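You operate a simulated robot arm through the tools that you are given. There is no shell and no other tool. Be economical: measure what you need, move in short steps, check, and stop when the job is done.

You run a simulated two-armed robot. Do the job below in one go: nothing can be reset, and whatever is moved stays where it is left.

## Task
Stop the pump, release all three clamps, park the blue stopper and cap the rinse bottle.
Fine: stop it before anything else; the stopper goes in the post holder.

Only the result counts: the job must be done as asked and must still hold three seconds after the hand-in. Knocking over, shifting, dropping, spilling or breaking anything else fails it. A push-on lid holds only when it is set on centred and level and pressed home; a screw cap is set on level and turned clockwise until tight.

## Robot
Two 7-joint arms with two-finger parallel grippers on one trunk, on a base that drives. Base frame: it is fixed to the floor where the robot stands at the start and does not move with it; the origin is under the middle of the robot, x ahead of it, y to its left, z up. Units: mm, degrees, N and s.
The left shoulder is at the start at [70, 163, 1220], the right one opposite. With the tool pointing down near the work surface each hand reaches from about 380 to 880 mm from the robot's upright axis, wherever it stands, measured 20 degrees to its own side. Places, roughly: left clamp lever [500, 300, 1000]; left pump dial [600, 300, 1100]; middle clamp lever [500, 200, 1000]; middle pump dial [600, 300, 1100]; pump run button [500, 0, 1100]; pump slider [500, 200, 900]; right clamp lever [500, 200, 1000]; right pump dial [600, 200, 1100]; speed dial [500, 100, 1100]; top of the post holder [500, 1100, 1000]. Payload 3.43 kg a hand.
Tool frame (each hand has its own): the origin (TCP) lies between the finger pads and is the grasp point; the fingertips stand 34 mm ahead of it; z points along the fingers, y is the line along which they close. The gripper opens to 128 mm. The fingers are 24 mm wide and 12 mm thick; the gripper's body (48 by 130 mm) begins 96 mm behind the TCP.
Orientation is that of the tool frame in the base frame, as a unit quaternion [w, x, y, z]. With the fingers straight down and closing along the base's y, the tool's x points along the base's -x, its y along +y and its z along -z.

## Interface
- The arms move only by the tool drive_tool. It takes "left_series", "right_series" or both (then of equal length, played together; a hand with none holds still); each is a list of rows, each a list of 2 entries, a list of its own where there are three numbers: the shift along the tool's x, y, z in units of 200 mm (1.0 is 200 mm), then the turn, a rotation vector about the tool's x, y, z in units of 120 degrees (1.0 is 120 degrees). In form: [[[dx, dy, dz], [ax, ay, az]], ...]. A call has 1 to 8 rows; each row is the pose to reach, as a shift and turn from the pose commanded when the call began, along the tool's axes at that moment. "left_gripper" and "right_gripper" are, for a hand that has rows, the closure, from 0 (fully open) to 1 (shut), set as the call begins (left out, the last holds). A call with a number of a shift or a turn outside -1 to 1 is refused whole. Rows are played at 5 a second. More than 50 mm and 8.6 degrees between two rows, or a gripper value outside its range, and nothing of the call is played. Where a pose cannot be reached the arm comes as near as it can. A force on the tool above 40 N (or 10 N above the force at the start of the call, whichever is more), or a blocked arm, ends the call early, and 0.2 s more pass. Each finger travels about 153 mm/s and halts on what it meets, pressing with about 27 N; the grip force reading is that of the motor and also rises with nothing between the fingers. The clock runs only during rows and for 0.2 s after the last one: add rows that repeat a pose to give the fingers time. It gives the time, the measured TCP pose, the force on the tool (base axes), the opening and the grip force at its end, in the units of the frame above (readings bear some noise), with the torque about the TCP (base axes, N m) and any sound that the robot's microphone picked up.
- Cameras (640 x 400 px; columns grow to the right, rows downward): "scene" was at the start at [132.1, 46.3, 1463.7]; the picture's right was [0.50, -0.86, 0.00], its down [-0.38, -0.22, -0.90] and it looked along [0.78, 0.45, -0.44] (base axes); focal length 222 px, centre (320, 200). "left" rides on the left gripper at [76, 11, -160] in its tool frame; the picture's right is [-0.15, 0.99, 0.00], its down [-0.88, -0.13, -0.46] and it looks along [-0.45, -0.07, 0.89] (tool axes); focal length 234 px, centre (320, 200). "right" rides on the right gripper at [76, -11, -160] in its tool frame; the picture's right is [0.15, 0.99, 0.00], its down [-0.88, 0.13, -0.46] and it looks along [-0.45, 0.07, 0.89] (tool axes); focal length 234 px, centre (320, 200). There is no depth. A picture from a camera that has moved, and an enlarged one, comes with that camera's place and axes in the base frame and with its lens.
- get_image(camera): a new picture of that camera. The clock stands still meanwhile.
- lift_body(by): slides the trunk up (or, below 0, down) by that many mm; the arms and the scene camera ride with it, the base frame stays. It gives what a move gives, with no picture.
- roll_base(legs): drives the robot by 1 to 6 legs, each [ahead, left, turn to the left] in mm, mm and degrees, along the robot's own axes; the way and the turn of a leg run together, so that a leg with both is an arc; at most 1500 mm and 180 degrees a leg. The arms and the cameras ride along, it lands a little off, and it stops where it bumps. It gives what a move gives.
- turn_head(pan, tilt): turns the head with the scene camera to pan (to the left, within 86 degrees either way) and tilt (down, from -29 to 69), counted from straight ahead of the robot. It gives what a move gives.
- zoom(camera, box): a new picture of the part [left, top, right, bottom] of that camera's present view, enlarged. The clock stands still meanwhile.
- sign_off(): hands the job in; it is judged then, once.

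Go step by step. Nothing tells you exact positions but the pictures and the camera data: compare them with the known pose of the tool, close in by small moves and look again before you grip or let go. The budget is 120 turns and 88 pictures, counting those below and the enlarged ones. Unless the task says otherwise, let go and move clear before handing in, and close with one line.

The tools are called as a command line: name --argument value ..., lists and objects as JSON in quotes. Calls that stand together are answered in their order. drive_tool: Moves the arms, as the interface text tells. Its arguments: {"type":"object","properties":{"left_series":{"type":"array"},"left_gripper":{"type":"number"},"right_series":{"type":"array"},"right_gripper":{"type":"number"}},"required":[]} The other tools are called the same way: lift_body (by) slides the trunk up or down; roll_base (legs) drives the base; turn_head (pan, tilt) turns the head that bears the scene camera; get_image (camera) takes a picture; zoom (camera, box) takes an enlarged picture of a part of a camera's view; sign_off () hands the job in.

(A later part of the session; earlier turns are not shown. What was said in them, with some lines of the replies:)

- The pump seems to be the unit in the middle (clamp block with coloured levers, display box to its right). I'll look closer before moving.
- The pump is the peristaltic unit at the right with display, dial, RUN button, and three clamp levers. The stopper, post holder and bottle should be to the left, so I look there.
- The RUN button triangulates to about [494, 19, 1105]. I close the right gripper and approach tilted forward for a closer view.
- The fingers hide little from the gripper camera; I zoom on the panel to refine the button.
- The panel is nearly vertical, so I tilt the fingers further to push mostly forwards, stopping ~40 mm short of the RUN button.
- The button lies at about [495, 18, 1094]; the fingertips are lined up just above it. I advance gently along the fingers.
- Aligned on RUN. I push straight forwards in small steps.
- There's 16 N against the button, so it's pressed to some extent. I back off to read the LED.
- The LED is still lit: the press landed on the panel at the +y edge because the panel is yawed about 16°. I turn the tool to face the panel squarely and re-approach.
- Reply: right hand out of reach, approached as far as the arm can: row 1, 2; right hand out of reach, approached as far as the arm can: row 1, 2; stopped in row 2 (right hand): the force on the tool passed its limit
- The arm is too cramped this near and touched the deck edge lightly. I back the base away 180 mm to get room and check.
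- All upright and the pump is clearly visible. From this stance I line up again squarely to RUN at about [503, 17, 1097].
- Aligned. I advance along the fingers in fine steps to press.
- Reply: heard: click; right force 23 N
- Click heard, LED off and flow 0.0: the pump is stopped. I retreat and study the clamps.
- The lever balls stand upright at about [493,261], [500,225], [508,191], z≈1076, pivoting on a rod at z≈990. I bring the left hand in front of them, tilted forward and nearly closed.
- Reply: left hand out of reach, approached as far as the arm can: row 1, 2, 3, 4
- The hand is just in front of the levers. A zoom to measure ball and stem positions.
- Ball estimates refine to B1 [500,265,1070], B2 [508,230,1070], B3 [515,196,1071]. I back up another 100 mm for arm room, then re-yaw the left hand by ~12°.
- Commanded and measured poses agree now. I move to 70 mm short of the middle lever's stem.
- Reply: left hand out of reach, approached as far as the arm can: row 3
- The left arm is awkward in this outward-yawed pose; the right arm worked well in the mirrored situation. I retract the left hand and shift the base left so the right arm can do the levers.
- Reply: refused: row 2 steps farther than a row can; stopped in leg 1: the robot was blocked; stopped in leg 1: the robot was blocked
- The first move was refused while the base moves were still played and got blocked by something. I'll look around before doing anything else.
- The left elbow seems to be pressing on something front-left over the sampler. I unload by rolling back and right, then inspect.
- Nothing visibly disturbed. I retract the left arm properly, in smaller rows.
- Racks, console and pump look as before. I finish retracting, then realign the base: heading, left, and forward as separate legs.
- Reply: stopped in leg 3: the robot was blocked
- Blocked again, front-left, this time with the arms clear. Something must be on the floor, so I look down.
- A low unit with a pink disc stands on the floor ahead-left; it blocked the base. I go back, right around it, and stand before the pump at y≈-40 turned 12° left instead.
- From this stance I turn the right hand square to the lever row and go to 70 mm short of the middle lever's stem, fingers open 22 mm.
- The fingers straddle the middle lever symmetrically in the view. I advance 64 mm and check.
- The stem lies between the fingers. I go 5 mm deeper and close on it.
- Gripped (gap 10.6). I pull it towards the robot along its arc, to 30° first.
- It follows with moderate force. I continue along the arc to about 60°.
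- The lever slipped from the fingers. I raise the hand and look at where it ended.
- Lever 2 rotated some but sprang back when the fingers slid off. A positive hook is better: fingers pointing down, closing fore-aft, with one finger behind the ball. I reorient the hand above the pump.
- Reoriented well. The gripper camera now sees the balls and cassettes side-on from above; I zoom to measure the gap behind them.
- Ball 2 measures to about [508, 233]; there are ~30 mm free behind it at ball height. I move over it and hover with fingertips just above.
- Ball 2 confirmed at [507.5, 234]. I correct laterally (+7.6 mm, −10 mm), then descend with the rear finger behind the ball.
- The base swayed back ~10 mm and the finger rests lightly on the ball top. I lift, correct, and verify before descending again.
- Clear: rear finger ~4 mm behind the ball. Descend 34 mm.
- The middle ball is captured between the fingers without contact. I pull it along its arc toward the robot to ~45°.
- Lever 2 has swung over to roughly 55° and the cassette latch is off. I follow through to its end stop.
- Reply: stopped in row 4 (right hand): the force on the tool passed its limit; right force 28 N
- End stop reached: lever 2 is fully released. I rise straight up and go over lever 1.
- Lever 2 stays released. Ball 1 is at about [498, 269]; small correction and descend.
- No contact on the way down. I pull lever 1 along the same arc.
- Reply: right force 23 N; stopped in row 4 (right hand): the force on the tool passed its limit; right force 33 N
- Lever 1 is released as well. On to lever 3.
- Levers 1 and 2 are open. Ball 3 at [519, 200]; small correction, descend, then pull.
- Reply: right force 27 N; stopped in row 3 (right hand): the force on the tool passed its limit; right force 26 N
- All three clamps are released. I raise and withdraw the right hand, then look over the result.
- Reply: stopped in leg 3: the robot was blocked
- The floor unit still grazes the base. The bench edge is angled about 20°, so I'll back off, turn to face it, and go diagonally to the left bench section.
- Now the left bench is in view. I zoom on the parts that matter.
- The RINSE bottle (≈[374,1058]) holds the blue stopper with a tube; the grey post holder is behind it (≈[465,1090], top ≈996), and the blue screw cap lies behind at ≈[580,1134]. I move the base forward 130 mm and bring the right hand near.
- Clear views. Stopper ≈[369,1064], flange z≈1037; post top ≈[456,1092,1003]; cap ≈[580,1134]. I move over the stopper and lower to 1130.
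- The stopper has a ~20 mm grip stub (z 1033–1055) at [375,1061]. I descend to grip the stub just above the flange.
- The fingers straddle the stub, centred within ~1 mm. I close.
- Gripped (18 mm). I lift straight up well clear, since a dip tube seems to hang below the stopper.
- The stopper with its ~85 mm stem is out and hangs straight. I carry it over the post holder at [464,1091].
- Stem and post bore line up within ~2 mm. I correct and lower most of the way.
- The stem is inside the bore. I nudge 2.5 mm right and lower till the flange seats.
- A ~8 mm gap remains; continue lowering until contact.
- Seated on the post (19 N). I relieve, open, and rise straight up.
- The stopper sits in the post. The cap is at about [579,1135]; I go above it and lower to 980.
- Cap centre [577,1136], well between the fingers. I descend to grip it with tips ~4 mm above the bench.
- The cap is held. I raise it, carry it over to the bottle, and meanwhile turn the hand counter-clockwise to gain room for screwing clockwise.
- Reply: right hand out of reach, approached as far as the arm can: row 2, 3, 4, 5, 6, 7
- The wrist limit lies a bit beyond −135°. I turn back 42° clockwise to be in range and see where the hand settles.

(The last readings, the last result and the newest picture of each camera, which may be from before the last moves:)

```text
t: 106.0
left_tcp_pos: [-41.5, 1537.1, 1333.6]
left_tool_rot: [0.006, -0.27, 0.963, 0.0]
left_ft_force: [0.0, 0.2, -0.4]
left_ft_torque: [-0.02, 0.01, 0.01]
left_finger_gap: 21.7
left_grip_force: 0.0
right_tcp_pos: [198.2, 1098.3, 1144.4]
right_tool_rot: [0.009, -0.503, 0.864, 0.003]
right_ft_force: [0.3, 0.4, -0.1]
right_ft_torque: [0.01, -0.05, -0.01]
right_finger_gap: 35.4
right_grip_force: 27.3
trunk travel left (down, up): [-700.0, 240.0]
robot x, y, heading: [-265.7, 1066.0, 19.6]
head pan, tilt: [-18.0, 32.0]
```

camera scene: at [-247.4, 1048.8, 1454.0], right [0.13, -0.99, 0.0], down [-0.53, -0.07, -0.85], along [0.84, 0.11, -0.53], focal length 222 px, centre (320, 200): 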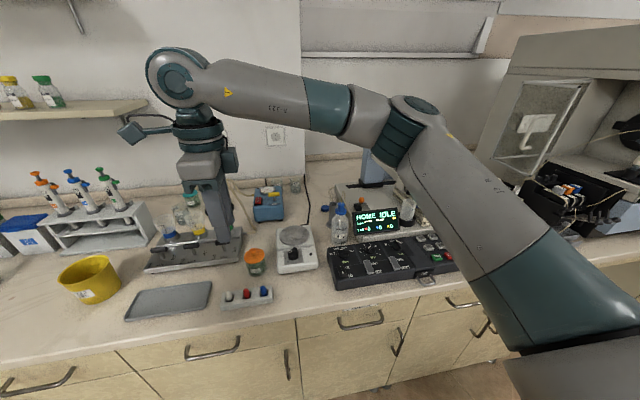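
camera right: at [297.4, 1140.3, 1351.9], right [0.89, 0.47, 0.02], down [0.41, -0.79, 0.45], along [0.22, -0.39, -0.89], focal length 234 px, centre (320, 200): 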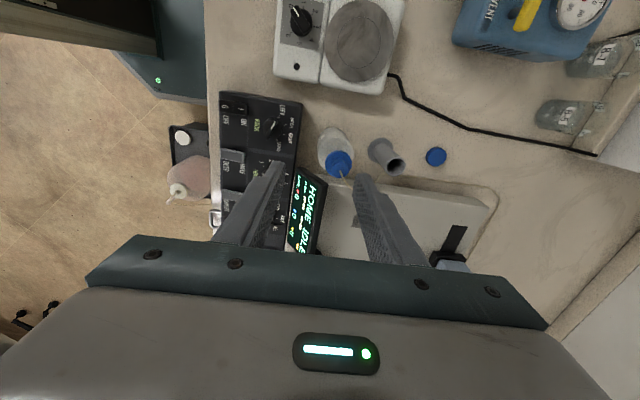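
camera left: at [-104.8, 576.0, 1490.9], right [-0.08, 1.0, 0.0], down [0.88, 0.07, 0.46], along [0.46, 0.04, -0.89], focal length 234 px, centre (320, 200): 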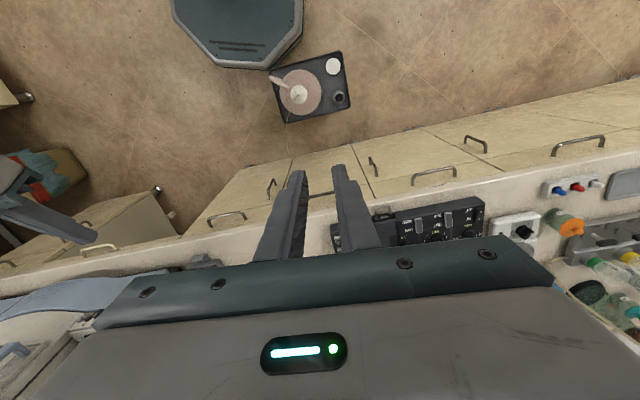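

The hand is where measured (198,1098). I now move over the bottle axis ([375.5,1062]) and level the tool, cap bottom ~35 mm above the rim.

drive_tool --right_series '[[[-0.055, -0.172, 0], [-0.0005, 0.002, 0]], [[-0.109, -0.344, 0], [-0.001, 0.004, 0]], [[-0.164, -0.516, 0], [-0.0015, 0.006, 0]], [[-0.218, -0.688, 0], [-0.0019, 0.0089, 0]], [[-0.2725, -0.86, 0], [-0.0019, 0.0089, 0]], [[-0.2725, -0.86, 0.12], [-0.0019, 0.0089, 0]], [[-0.2725, -0.86, 0.22], [-0.0019, 0.0089, 0]], [[-0.2725, -0.86, 0.22], [-0.0019, 0.0089, 0]]]'

zoom --camera "right" --box '[220, 60, 420, 220]'

zoom --camera "scene" --box '[300, 190, 360, 260]'

```text
t: 107.8
left_tcp_pos: [-41.4, 1538.1, 1331.9]
left_tool_rot: [0.006, -0.271, 0.963, 0.001]
left_ft_force: [0.2, -0.4, 0.0]
left_ft_torque: [0.02, -0.01, -0.01]
left_finger_gap: 21.8
left_grip_force: 0.1
right_tcp_pos: [373.6, 1061.8, 1103.0]
right_tool_rot: [0.0, -0.504, 0.864, 0.0]
right_ft_force: [0.3, -0.1, -0.6]
right_ft_torque: [0.0, 0.01, 0.02]
right_finger_gap: 35.5
right_grip_force: 26.8
trunk travel left (down, up): [-700.0, 240.0]
robot x, y, heading: [-263.0, 1059.8, 19.5]
head pan, tilt: [-18.0, 32.0]
```

```text
2.50 times, centred on (320, 140) of right
camera zoom: at [347.1, 991.0, 1261.1], right [-0.93, 0.36, 0.0], down [0.32, 0.83, 0.46], along [0.16, 0.43, -0.89], focal length 585 px, centre (320, 350)
```

zoom: 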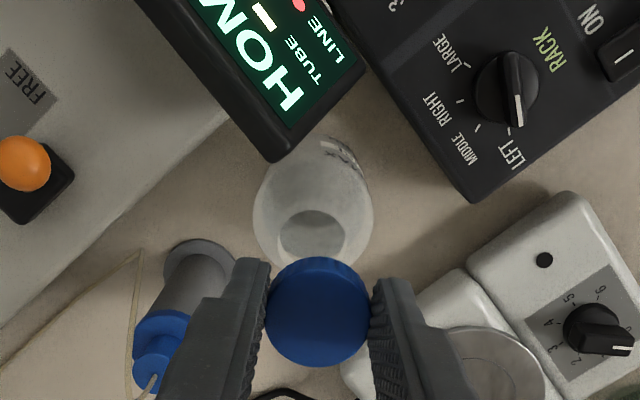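

```text
5.71 times, centred on (330, 225) of scene
camera zoom: at [-124.9, 1082.1, 1454.1], right [0.02, -1.0, 0.0], down [-0.53, -0.01, -0.85], along [0.85, 0.02, -0.53], focal length 1271 px, centre (263, 57)
```

zoom: 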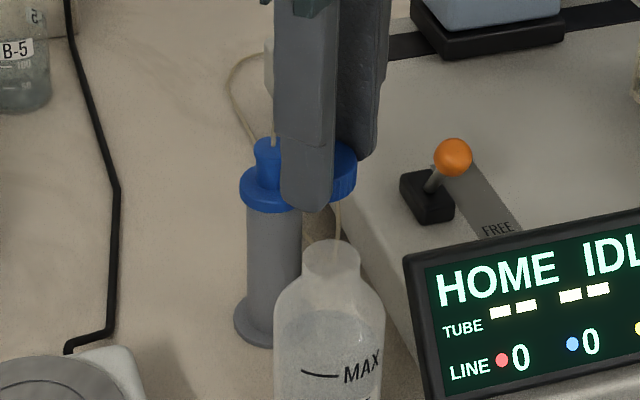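

From both cameras the neck is ~5 mm to the right (−y) of the cap. I shift and lower 28 mm to compare closely.

drive_tool --right_series '[[[0.022, -0.0123, 0], [0, 0, 0]], [[0.022, -0.0123, 0.07], [0, 0, 0]], [[0.022, -0.0123, 0.14], [0, 0, 0]], [[0.022, -0.0123, 0.14], [0, 0, 0]], [[0.022, -0.0123, 0.14], [0, 0, 0]]]'

zoom --camera "right" --box '[250, 100, 390, 220]'

zoom --camera "scene" --box '[310, 205, 350, 245]'

```text
t: 109.0
left_tcp_pos: [-42.0, 1537.2, 1332.8]
left_tool_rot: [0.005, -0.27, 0.963, 0.0]
left_ft_force: [-0.1, -0.9, 0.1]
left_ft_torque: [0.03, 0.02, -0.01]
left_finger_gap: 21.7
left_grip_force: 0.1
right_tcp_pos: [374.7, 1057.6, 1073.6]
right_tool_rot: [0.0, -0.503, 0.864, 0.0]
right_ft_force: [0.2, -0.8, 0.5]
right_ft_torque: [0.0, -0.01, 0.01]
right_finger_gap: 35.4
right_grip_force: 27.0
trunk travel left (down, up): [-700.0, 240.0]
robot x, y, heading: [-265.3, 1064.8, 19.5]
head pan, tilt: [-18.0, 32.0]
```

```text
3.33 times, centred on (320, 160) of right
camera zoom: at [347.9, 986.3, 1232.9], right [-0.93, 0.36, 0.0], down [0.32, 0.83, 0.46], along [0.16, 0.43, -0.89], focal length 781 px, centre (320, 333)
```

zoom: 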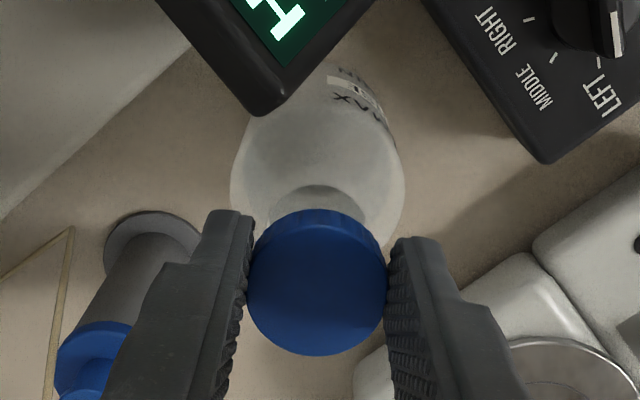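

```text
10.00 times, centred on (330, 225) of scene
camera zoom: at [-124.6, 1082.0, 1454.0], right [0.02, -1.0, 0.0], down [-0.53, -0.01, -0.85], along [0.85, 0.02, -0.53], focal length 2224 px, centre (220, -50)
```

zoom: 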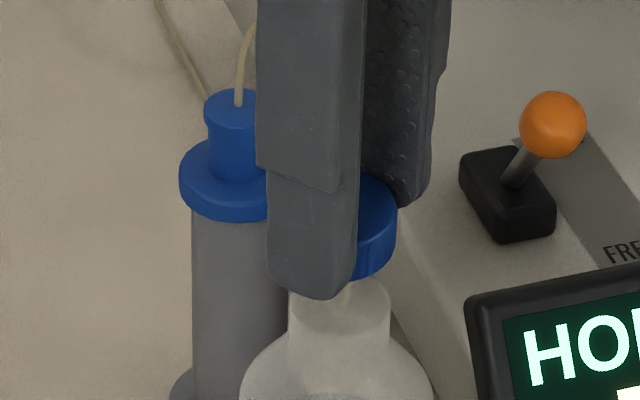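

Aligned within ~1.5 mm. A fine nudge, then I lower until the cap rests on the thread.

drive_tool --right_series '[[[0.0073, -0.001, 0], [0, 0, 0]], [[0.0073, -0.001, 0.025], [0, 0, 0]], [[0.0073, -0.001, 0.04], [0, 0, 0]], [[0.0073, -0.001, 0.05], [0, 0, 0]], [[0.0073, -0.001, 0.06], [0, 0, 0]]]'

```text
t: 110.2
left_tcp_pos: [-41.1, 1537.6, 1332.3]
left_tool_rot: [0.006, -0.27, 0.963, 0.001]
left_ft_force: [0.4, -0.3, 0.7]
left_ft_torque: [-0.01, -0.02, 0.0]
left_finger_gap: 21.9
left_grip_force: 0.0
right_tcp_pos: [374.6, 1055.0, 1061.5]
right_tool_rot: [-0.001, -0.504, 0.864, 0.0]
right_ft_force: [-0.4, 0.0, -0.4]
right_ft_torque: [0.02, 0.02, 0.01]
right_finger_gap: 35.4
right_grip_force: 27.1
trunk travel left (down, up): [-700.0, 240.0]
robot x, y, heading: [-266.6, 1064.8, 19.7]
head pan, tilt: [-18.0, 32.0]
```

drive_tool --right_series '[[[0, 0, 0.01], [0, 0, 0]], [[0, 0, 0.02], [0, 0, 0]], [[0, 0, 0.03], [0, 0, 0]], [[0, 0, 0.04], [0, 0, 0]]]'

zoom --camera "scene" --box '[310, 205, 350, 245]'

```text
t: 111.2
left_tcp_pos: [-42.4, 1536.9, 1332.8]
left_tool_rot: [0.005, -0.27, 0.963, 0.001]
left_ft_force: [0.4, -0.1, -0.5]
left_ft_torque: [0.03, 0.0, -0.03]
left_finger_gap: 21.8
left_grip_force: 0.1
right_tcp_pos: [375.1, 1056.6, 1054.0]
right_tool_rot: [0.0, -0.504, 0.864, 0.0]
right_ft_force: [-0.1, -0.5, 0.1]
right_ft_torque: [0.0, -0.04, -0.02]
right_finger_gap: 35.1
right_grip_force: 27.3
trunk travel left (down, up): [-700.0, 240.0]
robot x, y, heading: [-262.3, 1065.9, 19.2]
head pan, tilt: [-18.0, 32.0]
```

```text
10.00 times, centred on (330, 225) of scene
camera zoom: at [-124.6, 1081.9, 1454.0], right [0.02, -1.0, 0.0], down [-0.53, -0.01, -0.85], along [0.85, 0.02, -0.53], focal length 2224 px, centre (220, -50)
```

zoom: 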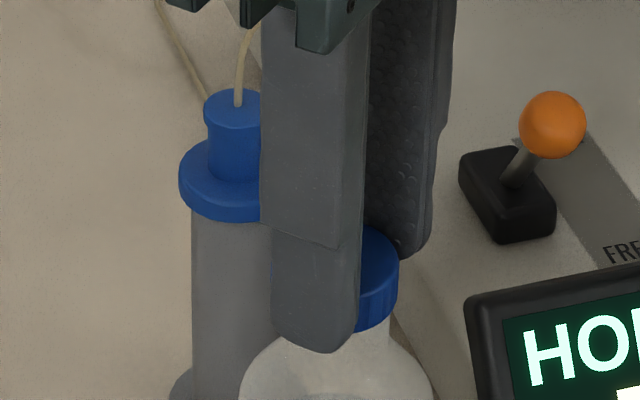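

The cap has slipped over the neck. Continue down in 2 mm steps until contact.

drive_tool --right_series '[[[0, 0, 0.01], [0, 0, 0]], [[0, 0, 0.02], [0, 0, 0]], [[0, 0, 0.03], [0, 0, 0]]]'

```text
t: 112.0
left_tcp_pos: [-41.5, 1538.2, 1332.0]
left_tool_rot: [0.005, -0.271, 0.963, 0.0]
left_ft_force: [-0.1, -1.1, 0.7]
left_ft_torque: [0.01, 0.01, 0.02]
left_finger_gap: 22.0
left_grip_force: 0.1
right_tcp_pos: [374.2, 1055.7, 1047.0]
right_tool_rot: [0.001, -0.504, 0.864, 0.0]
right_ft_force: [-0.2, -0.2, -0.1]
right_ft_torque: [0.0, 0.01, -0.02]
right_finger_gap: 35.4
right_grip_force: 27.5
trunk travel left (down, up): [-700.0, 240.0]
robot x, y, heading: [-265.9, 1060.9, 19.6]
head pan, tilt: [-18.0, 32.0]
```

drive_tool --right_series '[[[0, 0, 0.0075], [0, 0, 0]], [[0, 0, 0.015], [0, 0, 0]], [[0, 0, 0.0225], [0, 0, 0]]]'

```text
t: 112.8
left_tcp_pos: [-42.8, 1538.1, 1332.5]
left_tool_rot: [0.006, -0.27, 0.963, 0.001]
left_ft_force: [0.0, 0.3, 0.1]
left_ft_torque: [0.01, 0.01, 0.01]
left_finger_gap: 21.9
left_grip_force: 0.1
right_tcp_pos: [373.3, 1055.3, 1043.2]
right_tool_rot: [0.0, -0.504, 0.864, 0.0]
right_ft_force: [-0.4, -0.4, 0.4]
right_ft_torque: [-0.15, 0.02, -0.02]
right_finger_gap: 35.6
right_grip_force: 26.7
trunk travel left (down, up): [-700.0, 240.0]
robot x, y, heading: [-264.9, 1059.8, 19.5]
head pan, tilt: [-18.0, 32.0]
```

drive_tool --right_series '[[[0, 0, 0.005], [0, 0, 0]], [[0, 0, 0.01], [0, 0, 0]], [[0, 0, 0.015], [0, 0, 0]]]'

zoom --camera "scene" --box '[310, 205, 350, 245]'

```text
t: 113.6
left_tcp_pos: [-43.8, 1536.8, 1333.0]
left_tool_rot: [0.006, -0.271, 0.963, 0.001]
left_ft_force: [-0.4, 0.4, 0.4]
left_ft_torque: [0.0, -0.03, -0.01]
left_finger_gap: 22.1
left_grip_force: 0.0
right_tcp_pos: [374.1, 1056.3, 1043.9]
right_tool_rot: [0.002, -0.504, 0.864, 0.001]
right_ft_force: [1.0, 0.2, 14.7]
right_ft_torque: [0.04, -0.04, 0.0]
right_finger_gap: 35.6
right_grip_force: 27.2
trunk travel left (down, up): [-700.0, 240.0]
robot x, y, heading: [-264.2, 1060.6, 19.5]
head pan, tilt: [-18.0, 32.0]
```

```text
10.00 times, centred on (330, 225) of scene
camera zoom: at [-126.5, 1082.0, 1454.5], right [0.02, -1.0, 0.0], down [-0.53, -0.01, -0.85], along [0.85, 0.02, -0.53], focal length 2224 px, centre (220, -50)
```

zoom: 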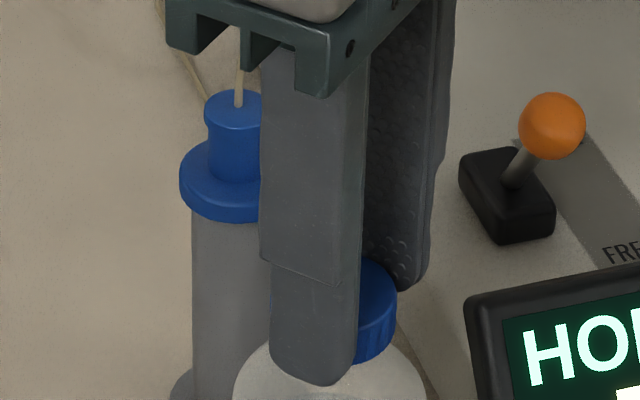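

Level contact with 15 N: the cap rests on the thread. I screw clockwise 66°.

drive_tool --right_series '[[[0, 0, 0], [0, 0, 0.069]], [[0, 0, 0], [0, 0, 0.138]], [[0, 0, 0], [0, 0, 0.207]], [[0, 0, 0], [0, 0, 0.276]], [[0, 0, 0], [0, 0, 0.345]], [[0, 0, 0], [0, 0, 0.414]], [[0, 0, 0], [0, 0, 0.483]], [[0, 0, 0], [0, 0, 0.552]]]'

```text
t: 115.4
left_tcp_pos: [-44.6, 1539.4, 1331.7]
left_tool_rot: [0.006, -0.271, 0.963, 0.0]
left_ft_force: [0.0, -0.3, -0.4]
left_ft_torque: [-0.03, 0.01, -0.03]
left_finger_gap: 21.7
left_grip_force: 0.0
right_tcp_pos: [373.8, 1057.4, 1040.9]
right_tool_rot: [0.001, 0.052, 0.999, 0.0]
right_ft_force: [-2.1, 6.5, 18.0]
right_ft_torque: [0.47, 0.05, 0.04]
right_finger_gap: 35.5
right_grip_force: 26.9
trunk travel left (down, up): [-700.0, 240.0]
robot x, y, heading: [-265.4, 1062.2, 19.6]
head pan, tilt: [-18.0, 32.0]
```

It threads down (z −3 mm). I continue clockwise, easing the side load.

drive_tool --right_series '[[[0, 0.006, 0], [0, 0, 0.069]], [[0, 0.006, 0], [0, 0, 0.138]], [[0, 0.006, 0.002], [0, 0, 0.207]], [[0, 0.006, 0.002], [0, 0, 0.276]], [[0, 0.006, 0.003], [0, 0, 0.345]], [[0, 0.006, 0.003], [0, 0, 0.414]], [[0, 0.006, 0.004], [0, 0, 0.483]], [[0, 0.006, 0.005], [0, 0, 0.552]]]'

```text
t: 117.2
left_tcp_pos: [-44.1, 1537.4, 1334.5]
left_tool_rot: [0.007, -0.27, 0.963, 0.0]
left_ft_force: [-0.9, 0.0, -0.7]
left_ft_torque: [0.0, 0.02, -0.01]
left_finger_gap: 21.7
left_grip_force: 0.0
right_tcp_pos: [374.5, 1057.4, 1041.5]
right_tool_rot: [0.0, 0.589, 0.808, 0.001]
right_ft_force: [4.5, 5.1, 24.2]
right_ft_torque: [0.28, -0.34, 0.01]
right_finger_gap: 35.4
right_grip_force: 26.9
trunk travel left (down, up): [-700.0, 240.0]
robot x, y, heading: [-259.8, 1064.3, 19.2]
head pan, tilt: [-18.0, 32.0]
```

No tightening torque yet; I go on clockwise.

drive_tool --right_series '[[[0.003, 0.006, 0], [0, 0, 0.069]], [[0.003, 0.006, 0], [0, 0, 0.138]], [[0.003, 0.006, 0], [0, 0, 0.207]], [[0.003, 0.006, 0], [0, 0, 0.276]], [[0.003, 0.006, 0], [0, 0, 0.345]], [[0.003, 0.006, 0], [0, 0, 0.414]], [[0.003, 0.006, 0], [0, 0, 0.483]], [[0.003, 0.006, 0], [0, 0, 0.552]]]'

```text
t: 119.0
left_tcp_pos: [-44.0, 1537.0, 1332.7]
left_tool_rot: [0.007, -0.271, 0.963, 0.001]
left_ft_force: [0.1, 0.8, 1.1]
left_ft_torque: [0.04, -0.02, 0.02]
left_finger_gap: 22.0
left_grip_force: 0.1
right_tcp_pos: [374.8, 1057.4, 1040.2]
right_tool_rot: [0.0, 0.935, 0.354, 0.0]
right_ft_force: [3.3, -3.5, 19.7]
right_ft_torque: [-0.39, -0.08, 0.04]
right_finger_gap: 36.0
right_grip_force: 27.2
trunk travel left (down, up): [-700.0, 240.0]
robot x, y, heading: [-263.3, 1063.7, 19.2]
head pan, tilt: [-18.0, 32.0]
```

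drive_tool --right_series '[[[0, 0, 0.003], [0, 0, 0.069]], [[0, 0, 0.003], [0, 0, 0.138]], [[0, 0, 0.003], [0, 0, 0.207]], [[0, 0, 0.003], [0, 0, 0.276]]]'

```text
t: 120.0
left_tcp_pos: [-44.9, 1535.2, 1333.0]
left_tool_rot: [0.006, -0.271, 0.963, 0.0]
left_ft_force: [0.1, 0.0, -0.3]
left_ft_torque: [-0.03, 0.01, -0.02]
left_finger_gap: 21.9
left_grip_force: 0.1
right_tcp_pos: [372.8, 1056.2, 1040.7]
right_tool_rot: [-0.001, 0.997, 0.074, 0.0]
right_ft_force: [-1.9, -4.2, 17.0]
right_ft_torque: [-0.38, 0.46, 0.08]
right_finger_gap: 36.0
right_grip_force: 27.0
trunk travel left (down, up): [-700.0, 240.0]
robot x, y, heading: [-265.6, 1059.8, 19.3]
head pan, tilt: [-18.0, 32.0]
```

drive_tool --right_series '[[[0, 0, 0], [0, 0, 0.069]], [[0, 0, 0], [0, 0, 0.138]], [[0, 0, 0], [0, 0, 0.207]], [[0, 0, 0], [0, 0, 0.276]]]'

```text
t: 121.0
left_tcp_pos: [-43.1, 1537.1, 1333.0]
left_tool_rot: [0.006, -0.271, 0.963, 0.001]
left_ft_force: [-0.3, 0.7, 0.1]
left_ft_torque: [-0.01, 0.02, 0.0]
left_finger_gap: 22.0
left_grip_force: 0.1
right_tcp_pos: [374.3, 1058.1, 1039.7]
right_tool_rot: [-0.001, 0.977, -0.212, -0.001]
right_ft_force: [-3.4, -0.8, 12.3]
right_ft_torque: [0.2, 0.57, 0.04]
right_finger_gap: 35.9
right_grip_force: 27.1
trunk travel left (down, up): [-700.0, 240.0]
robot x, y, heading: [-264.7, 1060.9, 19.2]
head pan, tilt: [-18.0, 32.0]
```

The axial force drops as the cap sinks, so the thread is working. Another 33°.

drive_tool --right_series '[[[0, 0, 0.004], [0, 0, 0.069]], [[0, 0, 0.004], [0, 0, 0.138]], [[0, 0, 0.004], [0, 0, 0.207]]]'

```text
t: 121.8
left_tcp_pos: [-44.1, 1538.3, 1332.2]
left_tool_rot: [0.006, -0.27, 0.963, 0.0]
left_ft_force: [-0.6, -0.3, -0.4]
left_ft_torque: [0.01, 0.02, 0.0]
left_finger_gap: 21.9
left_grip_force: 0.1
right_tcp_pos: [374.2, 1057.8, 1040.4]
right_tool_rot: [-0.001, 0.908, -0.419, 0.001]
right_ft_force: [-3.2, 0.8, 10.1]
right_ft_torque: [0.42, 0.36, 0.02]
right_finger_gap: 36.1
right_grip_force: 27.0
trunk travel left (down, up): [-700.0, 240.0]
robot x, y, heading: [-262.7, 1063.6, 19.5]
head pan, tilt: [-18.0, 32.0]
```

I check whether the bottle itself is turning with the cap.

zoom --camera "scene" --box '[290, 200, 370, 280]'

```text
5.00 times, centred on (330, 240) of scene
camera zoom: at [-126.6, 1082.1, 1454.2], right [0.02, -1.0, 0.0], down [-0.53, -0.01, -0.85], along [0.85, 0.02, -0.53], focal length 1112 px, centre (270, 0)
```

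zoom: 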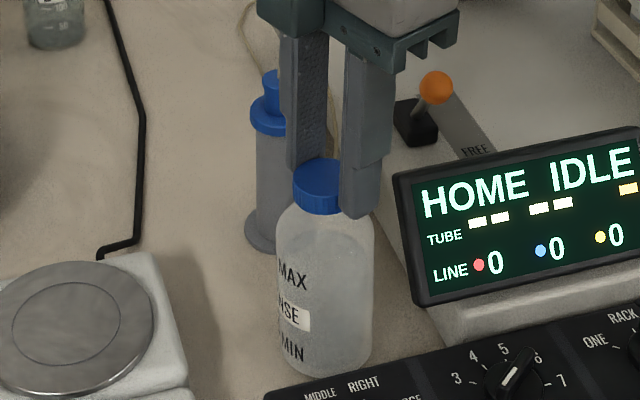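

The label shows the bottle turned about 45° with the cap, probably once the cap was nearly home. I'll release, turn back, regrip and tighten once more to be sure.

drive_tool --right_series '[[[0, 0, -0.01], [0, 0, 0]], [[0, 0, -0.01], [0, 0, 0]], [[0, 0, -0.01], [0, 0, 0]], [[0, 0, -0.03], [0, 0, 0]], [[0, 0, -0.05], [0, 0, 0]]]' --right_gripper 0.6

drive_tool --right_series '[[[0, 0, 0], [0, 0, -0.069]], [[0, 0, 0], [0, 0, -0.138]], [[0, 0, 0], [0, 0, -0.207]], [[0, 0, 0], [0, 0, -0.276]], [[0, 0, 0], [0, 0, -0.345]], [[0, 0, 0], [0, 0, -0.414]], [[0, 0, 0], [0, 0, -0.483]], [[0, 0, 0], [0, 0, -0.552]]]'

drive_tool --right_series '[[[0, 0, 0], [0, 0, -0.069]], [[0, 0, 0], [0, 0, -0.138]], [[0, 0, 0], [0, 0, -0.207]], [[0, 0, 0], [0, 0, -0.276]], [[0, 0, 0], [0, 0, -0.345]], [[0, 0, 0], [0, 0, -0.414]], [[0, 0, 0], [0, 0, -0.483]], [[0, 0, 0], [0, 0, -0.552]]]'

drive_tool --right_series '[[[0, 0, 0], [0, 0, -0.069]], [[0, 0, 0], [0, 0, -0.138]], [[0, 0, 0], [0, 0, -0.207]], [[0, 0, 0], [0, 0, -0.276]], [[0, 0, 0], [0, 0, -0.345]], [[0, 0, 0], [0, 0, -0.414]], [[0, 0, 0], [0, 0, -0.483]], [[0, 0, 0], [0, 0, -0.552]]]'

```text
t: 123.0
left_tcp_pos: [-42.1, 1537.6, 1332.6]
left_tool_rot: [0.005, -0.27, 0.963, 0.0]
left_ft_force: [0.2, -1.0, -0.3]
left_ft_torque: [0.02, -0.01, 0.05]
left_finger_gap: 21.7
left_grip_force: 0.1
right_tcp_pos: [376.3, 1057.6, 1047.6]
right_tool_rot: [-0.001, 0.909, -0.418, 0.0]
right_ft_force: [-1.2, -0.4, -0.4]
right_ft_torque: [0.0, 0.01, 0.0]
right_finger_gap: 51.2
right_grip_force: 0.0
trunk travel left (down, up): [-700.0, 240.0]
robot x, y, heading: [-264.4, 1062.6, 19.5]
head pan, tilt: [-18.0, 32.0]
```

```text
t: 124.8
left_tcp_pos: [-42.4, 1537.9, 1332.7]
left_tool_rot: [0.006, -0.271, 0.963, 0.0]
left_ft_force: [-0.4, -0.1, -0.7]
left_ft_torque: [-0.01, 0.01, -0.02]
left_finger_gap: 22.1
left_grip_force: 0.0
right_tcp_pos: [374.7, 1058.2, 1048.8]
right_tool_rot: [0.0, 0.989, 0.149, 0.001]
right_ft_force: [-4.9, 3.4, 0.7]
right_ft_torque: [0.06, 0.2, -0.18]
right_finger_gap: 48.7
right_grip_force: 0.0
trunk travel left (down, up): [-700.0, 240.0]
robot x, y, heading: [-263.7, 1064.7, 19.6]
head pan, tilt: [-18.0, 32.0]
```

```text
t: 126.6
left_tcp_pos: [-41.6, 1537.6, 1332.6]
left_tool_rot: [0.005, -0.27, 0.963, 0.0]
left_ft_force: [0.0, -0.1, 0.3]
left_ft_torque: [0.01, 0.01, 0.01]
left_finger_gap: 21.7
left_grip_force: 0.1
right_tcp_pos: [376.2, 1059.6, 1048.0]
right_tool_rot: [-0.001, 0.747, 0.665, 0.0]
right_ft_force: [-0.5, 1.2, -0.4]
right_ft_torque: [0.01, 0.0, -0.03]
right_finger_gap: 51.5
right_grip_force: 0.0
trunk travel left (down, up): [-700.0, 240.0]
robot x, y, heading: [-264.2, 1062.1, 19.5]
head pan, tilt: [-18.0, 32.0]
```

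```text
t: 128.4
left_tcp_pos: [-42.2, 1537.8, 1331.7]
left_tool_rot: [0.005, -0.27, 0.963, 0.001]
left_ft_force: [0.6, -0.1, 0.2]
left_ft_torque: [0.01, 0.01, 0.03]
left_finger_gap: 21.7
left_grip_force: 0.1
right_tcp_pos: [377.1, 1057.8, 1047.7]
right_tool_rot: [0.0, 0.263, 0.965, -0.001]
right_ft_force: [-0.3, -0.2, 0.5]
right_ft_torque: [-0.03, 0.01, 0.01]
right_finger_gap: 51.5
right_grip_force: 0.1
trunk travel left (down, up): [-700.0, 240.0]
robot x, y, heading: [-265.1, 1062.3, 19.5]
head pan, tilt: [-18.0, 32.0]
```

A slight brush occurred during the turn-back. I check the bottle and display before regripping.

zoom --camera "scene" --box '[280, 190, 400, 280]'

```text
4.44 times, centred on (340, 235) of scene
camera zoom: at [-124.8, 1081.9, 1454.1], right [0.02, -1.0, 0.0], down [-0.53, -0.01, -0.85], along [0.85, 0.02, -0.53], focal length 989 px, centre (231, 44)
```

zoom: 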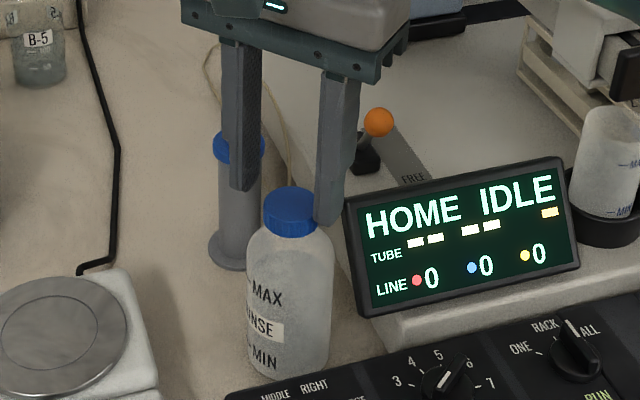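

Display and bottle are fine, the cap sits level. I lower, regrip and tighten again clockwise with some press.

drive_tool --right_series '[[[0.008, -0.005, 0.017], [0, 0, 0]], [[0.008, -0.005, 0.035], [0, 0, 0]], [[0.008, -0.005, 0.035], [0, 0, 0]]]'

drive_tool --right_series '[[[0, 0, 0], [0, 0, 0]], [[0, 0, 0], [0, 0, 0]], [[0, 0, 0.01], [0, 0, 0]], [[0, 0, 0.02], [0, 0, 0]]]' --right_gripper 1

drive_tool --right_series '[[[0, 0, 0], [0, 0, 0.069]], [[0, 0, 0], [0, 0, 0.138]], [[0, 0, 0], [0, 0, 0.207]], [[0, 0, 0], [0, 0, 0.276]]]'

```text
t: 129.2
left_tcp_pos: [-42.9, 1537.3, 1332.5]
left_tool_rot: [0.005, -0.27, 0.963, 0.0]
left_ft_force: [-0.4, 0.9, -0.8]
left_ft_torque: [-0.01, 0.01, 0.0]
left_finger_gap: 21.6
left_grip_force: 0.2
right_tcp_pos: [373.6, 1058.6, 1040.3]
right_tool_rot: [0.0, 0.264, 0.965, 0.001]
right_ft_force: [0.7, -0.8, -0.1]
right_ft_torque: [-0.01, 0.01, 0.0]
right_finger_gap: 51.5
right_grip_force: 0.1
trunk travel left (down, up): [-700.0, 240.0]
robot x, y, heading: [-260.6, 1065.7, 19.4]
head pan, tilt: [-18.0, 32.0]
```

```text
t: 130.2
left_tcp_pos: [-44.0, 1536.7, 1333.7]
left_tool_rot: [0.006, -0.271, 0.963, 0.001]
left_ft_force: [0.1, -0.4, 0.3]
left_ft_torque: [0.0, 0.06, 0.01]
left_finger_gap: 21.8
left_grip_force: 0.1
right_tcp_pos: [373.5, 1056.9, 1040.2]
right_tool_rot: [0.002, 0.264, 0.964, 0.002]
right_ft_force: [-1.5, -3.1, 17.1]
right_ft_torque: [-0.04, 0.0, 0.05]
right_finger_gap: 35.8
right_grip_force: 27.0
trunk travel left (down, up): [-700.0, 240.0]
robot x, y, heading: [-264.3, 1063.1, 19.5]
head pan, tilt: [-18.0, 32.0]
```

```text
t: 131.2
left_tcp_pos: [-43.1, 1538.3, 1333.6]
left_tool_rot: [0.006, -0.271, 0.963, 0.0]
left_ft_force: [0.9, 0.0, 0.2]
left_ft_torque: [-0.01, 0.01, -0.02]
left_finger_gap: 21.6
left_grip_force: 0.0
right_tcp_pos: [373.2, 1057.6, 1037.3]
right_tool_rot: [0.0, 0.528, 0.849, 0.001]
right_ft_force: [-0.7, 3.7, 14.3]
right_ft_torque: [0.41, -0.18, 0.04]
right_finger_gap: 35.9
right_grip_force: 26.6
trunk travel left (down, up): [-700.0, 240.0]
robot x, y, heading: [-264.5, 1062.6, 19.6]
head pan, tilt: [-18.0, 32.0]
```

Still sinking (1037). I continue clockwise.

drive_tool --right_series '[[[0, 0, 0.002], [0, 0, 0.069]], [[0, 0, 0.002], [0, 0, 0.138]], [[0, 0, 0.004], [0, 0, 0.207]], [[0, 0, 0.004], [0, 0, 0.276]], [[0, 0, 0.006], [0, 0, 0.345]], [[0, 0, 0.006], [0, 0, 0.414]], [[0, 0, 0.008], [0, 0, 0.483]], [[0, 0, 0.008], [0, 0, 0.552]]]'

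drive_tool --right_series '[[[0, 0, 0.002], [0, 0, 0.069]], [[0, 0, 0.002], [0, 0, 0.138]], [[0, 0, 0.004], [0, 0, 0.207]], [[0, 0, 0.004], [0, 0, 0.276]], [[0, 0, 0.006], [0, 0, 0.345]], [[0, 0, 0.006], [0, 0, 0.414]]]'

```text
t: 133.0
left_tcp_pos: [-44.1, 1538.5, 1333.2]
left_tool_rot: [0.006, -0.272, 0.962, 0.0]
left_ft_force: [0.6, 0.0, -0.2]
left_ft_torque: [0.02, 0.0, -0.05]
left_finger_gap: 21.8
left_grip_force: 0.1
right_tcp_pos: [372.1, 1059.0, 1037.1]
right_tool_rot: [-0.001, 0.907, 0.422, 0.001]
right_ft_force: [-0.7, -2.0, 20.6]
right_ft_torque: [-0.16, 0.1, 0.17]
right_finger_gap: 35.9
right_grip_force: 26.7
trunk travel left (down, up): [-700.0, 240.0]
robot x, y, heading: [-266.6, 1059.8, 19.6]
head pan, tilt: [-18.0, 32.0]
```

```text
t: 134.4
left_tcp_pos: [-44.9, 1538.0, 1333.4]
left_tool_rot: [0.006, -0.27, 0.963, 0.0]
left_ft_force: [-0.2, -0.1, -0.4]
left_ft_torque: [0.02, -0.02, 0.02]
left_finger_gap: 21.9
left_grip_force: 0.0
right_tcp_pos: [370.3, 1057.4, 1036.3]
right_tool_rot: [-0.001, 1.0, 0.002, 0.001]
right_ft_force: [0.0, 0.4, 28.0]
right_ft_torque: [0.0, -0.1, 0.22]
right_finger_gap: 36.0
right_grip_force: 27.4
trunk travel left (down, up): [-700.0, 240.0]
robot x, y, heading: [-265.1, 1066.5, 19.2]
head pan, tilt: [-18.0, 32.0]
```

Now a residual tightening torque of ~0.2 N·m shows. I look at the bottle's label to see whether bottle and cap turn together.

zoom --camera "scene" --box '[280, 190, 400, 280]'

```text
4.44 times, centred on (340, 235) of scene
camera zoom: at [-128.1, 1082.0, 1454.4], right [0.02, -1.0, 0.0], down [-0.53, -0.01, -0.85], along [0.85, 0.02, -0.53], focal length 989 px, centre (231, 44)
```

zoom: 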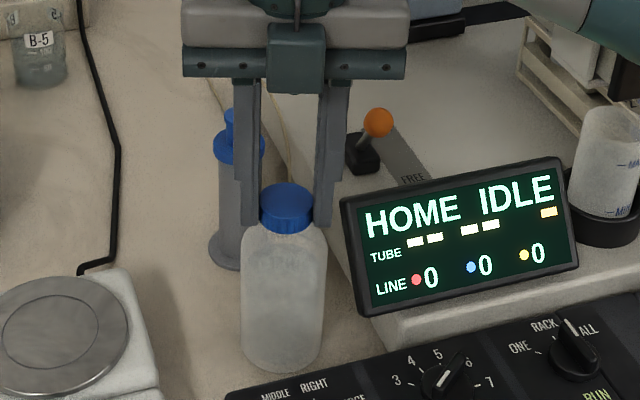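

The cap no longer sinks while force and torque rise and the bottle co-rotates, so the thread is home. One last firm turn under a bit more press, then release.

drive_tool --right_series '[[[0, 0, 0.006], [0, 0, 0]], [[0, 0, 0.006], [0, 0, 0.069]], [[0, 0, 0.006], [0, 0, 0.138]], [[0, 0, 0.006], [0, 0, 0.207]]]'

```text
t: 135.4
left_tcp_pos: [-45.2, 1537.9, 1333.0]
left_tool_rot: [0.006, -0.271, 0.963, 0.0]
left_ft_force: [0.2, 0.4, 1.1]
left_ft_torque: [0.03, 0.0, 0.02]
left_finger_gap: 22.0
left_grip_force: 0.1
right_tcp_pos: [372.5, 1058.3, 1034.5]
right_tool_rot: [0.0, 0.977, -0.213, 0.001]
right_ft_force: [-0.5, 0.9, 24.4]
right_ft_torque: [-0.02, -0.12, 0.24]
right_finger_gap: 36.2
right_grip_force: 27.1
trunk travel left (down, up): [-700.0, 240.0]
robot x, y, heading: [-265.7, 1061.6, 19.3]
head pan, tilt: [-18.0, 32.0]
```

The hand sank a little more, so I do one further ratchet with light press to make sure the thread is fully home: release, rise clear, and turn back.

drive_tool --right_series '[[[0, 0, -0.02], [0, 0, 0]], [[0, 0, -0.02], [0, 0, 0]], [[0, 0, -0.02], [0, 0, 0]], [[0, 0, -0.1], [0, 0, 0]], [[0, 0, -0.18], [0, 0, 0]], [[0, 0, -0.18], [0, 0, -0.069]], [[0, 0, -0.18], [0, 0, -0.138]]]' --right_gripper 0.64

drive_tool --right_series '[[[0, 0, 0], [0, 0, -0.069]], [[0, 0, 0], [0, 0, -0.138]], [[0, 0, 0], [0, 0, -0.207]], [[0, 0, 0], [0, 0, -0.276]], [[0, 0, 0], [0, 0, -0.345]], [[0, 0, 0], [0, 0, -0.414]], [[0, 0, 0], [0, 0, -0.483]], [[0, 0, 0], [0, 0, -0.552]]]'

drive_tool --right_series '[[[0, 0, 0], [0, 0, -0.069]], [[0, 0, 0], [0, 0, -0.138]], [[0, 0, 0], [0, 0, -0.207]], [[0, 0, 0], [0, 0, -0.276]], [[0, 0, 0], [0, 0, -0.345]], [[0, 0, 0], [0, 0, -0.414]], [[0, 0, 0], [0, 0, -0.483]], [[0, 0, 0], [0, 0, -0.552]]]'

drive_tool --right_series '[[[0, 0, 0], [0, 0, -0.069]], [[0, 0, 0], [0, 0, -0.138]], [[0, 0, 0], [0, 0, -0.207]], [[0, 0, 0], [0, 0, -0.207]], [[0, 0, 0], [0, 0, -0.207]]]'

```text
t: 137.0
left_tcp_pos: [-42.3, 1538.5, 1332.5]
left_tool_rot: [0.006, -0.27, 0.963, 0.0]
left_ft_force: [-0.2, -0.2, -0.2]
left_ft_torque: [0.02, 0.0, -0.02]
left_finger_gap: 22.1
left_grip_force: 0.1
right_tcp_pos: [374.3, 1056.7, 1070.6]
right_tool_rot: [-0.001, 0.998, -0.069, 0.0]
right_ft_force: [-0.6, 0.5, 0.0]
right_ft_torque: [0.0, 0.01, 0.01]
right_finger_gap: 46.0
right_grip_force: 0.0
trunk travel left (down, up): [-700.0, 240.0]
robot x, y, heading: [-266.4, 1063.8, 19.4]
head pan, tilt: [-18.0, 32.0]
```

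```text
t: 138.8
left_tcp_pos: [-42.4, 1538.2, 1332.1]
left_tool_rot: [0.005, -0.271, 0.963, 0.001]
left_ft_force: [-0.6, 0.1, -0.5]
left_ft_torque: [-0.01, 0.0, 0.05]
left_finger_gap: 21.8
left_grip_force: 0.0
right_tcp_pos: [372.7, 1058.4, 1068.9]
right_tool_rot: [0.0, 0.872, 0.489, 0.0]
right_ft_force: [-0.3, -0.3, 0.0]
right_ft_torque: [-0.02, 0.04, -0.01]
right_finger_gap: 46.1
right_grip_force: 0.1
trunk travel left (down, up): [-700.0, 240.0]
robot x, y, heading: [-269.0, 1067.8, 19.4]
head pan, tilt: [-18.0, 32.0]
```

```text
t: 140.6
left_tcp_pos: [-41.0, 1538.0, 1332.0]
left_tool_rot: [0.006, -0.271, 0.963, 0.0]
left_ft_force: [-0.9, -0.3, -0.3]
left_ft_torque: [0.04, -0.04, 0.01]
left_finger_gap: 21.6
left_grip_force: 0.0
right_tcp_pos: [374.1, 1057.6, 1067.6]
right_tool_rot: [-0.002, 0.464, 0.886, 0.0]
right_ft_force: [0.4, 0.0, 0.7]
right_ft_torque: [-0.01, 0.02, 0.0]
right_finger_gap: 46.3
right_grip_force: 0.0
trunk travel left (down, up): [-700.0, 240.0]
robot x, y, heading: [-265.2, 1065.5, 19.7]
head pan, tilt: [-18.0, 32.0]
```

```text
t: 141.8
left_tcp_pos: [-40.9, 1538.2, 1332.2]
left_tool_rot: [0.005, -0.271, 0.963, 0.001]
left_ft_force: [0.7, -0.8, 0.0]
left_ft_torque: [0.03, -0.01, -0.02]
left_finger_gap: 22.1
left_grip_force: 0.0
right_tcp_pos: [373.9, 1056.7, 1069.7]
right_tool_rot: [-0.002, 0.263, 0.965, 0.0]
right_ft_force: [-0.9, -0.2, -0.3]
right_ft_torque: [0.0, -0.04, -0.01]
right_finger_gap: 46.4
right_grip_force: 0.1
trunk travel left (down, up): [-700.0, 240.0]
robot x, y, heading: [-265.8, 1062.4, 19.5]
head pan, tilt: [-18.0, 32.0]
```

drive_tool --right_series '[[[0, 0, 0.06], [0, 0, 0]], [[0, 0, 0.12], [0, 0, 0]], [[0, 0, 0.148], [0, 0, 0]], [[0, 0, 0.148], [0, 0, 0]]]'

drive_tool --right_series '[[[0, 0, 0], [0, 0, 0]], [[0, 0, 0], [0, 0, 0]], [[0, 0, 0.005], [0, 0, 0]]]' --right_gripper 1

drive_tool --right_series '[[[0, 0, 0], [0, 0, 0.069]], [[0, 0, 0], [0, 0, 0.138]], [[0, 0, 0], [0, 0, 0.207]], [[0, 0, 0], [0, 0, 0.276]], [[0, 0, 0], [0, 0, 0.345]], [[0, 0, 0], [0, 0, 0.414]], [[0, 0, 0], [0, 0, 0.483]], [[0, 0, 0], [0, 0, 0.552]]]'

```text
t: 142.8
left_tcp_pos: [-42.2, 1537.3, 1333.4]
left_tool_rot: [0.005, -0.271, 0.962, 0.0]
left_ft_force: [0.0, -0.2, 0.8]
left_ft_torque: [-0.01, 0.02, -0.01]
left_finger_gap: 21.6
left_grip_force: 0.1
right_tcp_pos: [374.3, 1058.3, 1040.3]
right_tool_rot: [0.0, 0.264, 0.965, -0.001]
right_ft_force: [-0.3, 0.2, 0.7]
right_ft_torque: [-0.01, -0.04, -0.02]
right_finger_gap: 45.8
right_grip_force: 0.0
trunk travel left (down, up): [-700.0, 240.0]
robot x, y, heading: [-263.2, 1064.2, 19.4]
head pan, tilt: [-18.0, 32.0]
```

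```text
t: 143.6
left_tcp_pos: [-43.1, 1537.3, 1333.0]
left_tool_rot: [0.006, -0.271, 0.963, 0.001]
left_ft_force: [0.0, 0.6, -0.6]
left_ft_torque: [0.03, 0.0, 0.01]
left_finger_gap: 21.5
left_grip_force: 0.2
right_tcp_pos: [374.0, 1057.7, 1039.5]
right_tool_rot: [0.0, 0.264, 0.965, 0.0]
right_ft_force: [1.1, 0.5, 4.4]
right_ft_torque: [-0.03, -0.03, 0.02]
right_finger_gap: 35.4
right_grip_force: 26.7
trunk travel left (down, up): [-700.0, 240.0]
robot x, y, heading: [-264.1, 1062.0, 19.6]
head pan, tilt: [-18.0, 32.0]
```

```text
t: 145.4
left_tcp_pos: [-42.8, 1537.5, 1332.8]
left_tool_rot: [0.006, -0.271, 0.963, 0.001]
left_ft_force: [1.1, -0.2, -0.6]
left_ft_torque: [0.02, 0.01, 0.0]
left_finger_gap: 21.9
left_grip_force: 0.1
right_tcp_pos: [373.6, 1058.4, 1039.9]
right_tool_rot: [-0.001, 0.748, 0.663, 0.0]
right_ft_force: [0.0, 0.8, 8.1]
right_ft_torque: [-0.01, 0.06, 0.09]
right_finger_gap: 35.6
right_grip_force: 27.1
trunk travel left (down, up): [-700.0, 240.0]
robot x, y, heading: [-263.4, 1065.1, 19.3]
head pan, tilt: [-18.0, 32.0]
```

The cap no longer advances and the reaction torque is bench friction only: it is tight. I release, rise and withdraw.

drive_tool --right_series '[[[0, 0, -0.005], [0, 0, 0]], [[0, 0, -0.005], [0, 0, 0]], [[0, 0, -0.005], [0, 0, 0]], [[0, 0, -0.15], [0, 0, 0]], [[0, 0, -0.35], [0, 0, 0]], [[0, 0, -0.55], [0, 0, 0]], [[0, 0, -0.75], [0, 0, 0]]]' --right_gripper 0.64

drive_tool --right_series '[[[0, -0.2, -0.1], [0, 0, 0]], [[0, -0.4, -0.2], [0, 0, 0]], [[0, -0.6, -0.3], [0, 0, 0]], [[0, -0.8, -0.3], [0, 0, 0]]]'

zoom --camera "scene" --box '[260, 170, 420, 290]'

```text
t: 147.0
left_tcp_pos: [-42.9, 1537.9, 1332.4]
left_tool_rot: [0.006, -0.27, 0.963, 0.001]
left_ft_force: [-0.1, -0.1, -0.9]
left_ft_torque: [0.0, -0.03, 0.01]
left_finger_gap: 21.7
left_grip_force: 0.1
right_tcp_pos: [373.6, 1056.9, 1190.6]
right_tool_rot: [0.001, 0.748, 0.664, 0.001]
right_ft_force: [-0.6, 1.5, -0.4]
right_ft_torque: [0.02, 0.01, -0.01]
right_finger_gap: 45.9
right_grip_force: 0.0
trunk travel left (down, up): [-700.0, 240.0]
robot x, y, heading: [-263.7, 1066.1, 19.5]
head pan, tilt: [-18.0, 32.0]
```

```text
t: 148.0
left_tcp_pos: [-43.5, 1538.2, 1332.4]
left_tool_rot: [0.006, -0.271, 0.962, 0.0]
left_ft_force: [-0.5, -0.3, -0.3]
left_ft_torque: [0.02, -0.05, 0.01]
left_finger_gap: 21.6
left_grip_force: 0.0
right_tcp_pos: [214.9, 1077.2, 1250.2]
right_tool_rot: [0.0, 0.748, 0.664, 0.0]
right_ft_force: [-0.2, 0.1, -0.2]
right_ft_torque: [-0.02, -0.06, 0.01]
right_finger_gap: 46.1
right_grip_force: 0.2
trunk travel left (down, up): [-700.0, 240.0]
robot x, y, heading: [-264.0, 1063.7, 19.5]
head pan, tilt: [-18.0, 32.0]
```

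```text
3.33 times, centred on (340, 230) of scene
camera zoom: at [-125.9, 1082.6, 1454.2], right [0.02, -1.0, 0.0], down [-0.53, -0.01, -0.85], along [0.85, 0.02, -0.53], focal length 742 px, centre (253, 100)
```

zoom: 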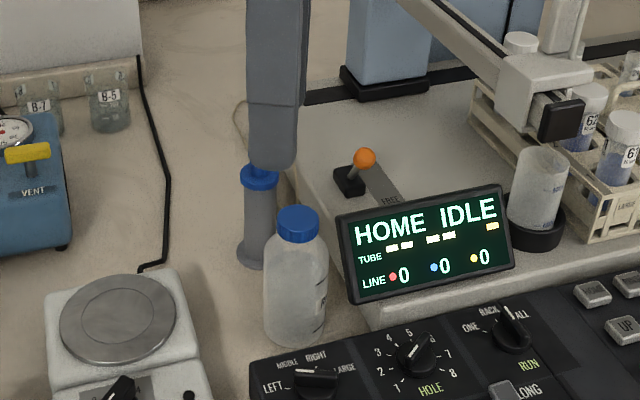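

The cap sits level on the rinse bottle, the blue stopper is in the post holder, and both hands are clear. I hand in now.

sign_off

```text
The job is handed in.
```

I stopped the pump first, released all three clamps, put the blue stopper in the post holder and screwed the cap onto the rinse bottle. Two risks: the cap's final tightness was judged by feel because the bottle turned with it on the bench, and the base bumped a low unit on the floor several times and may have shifted it.
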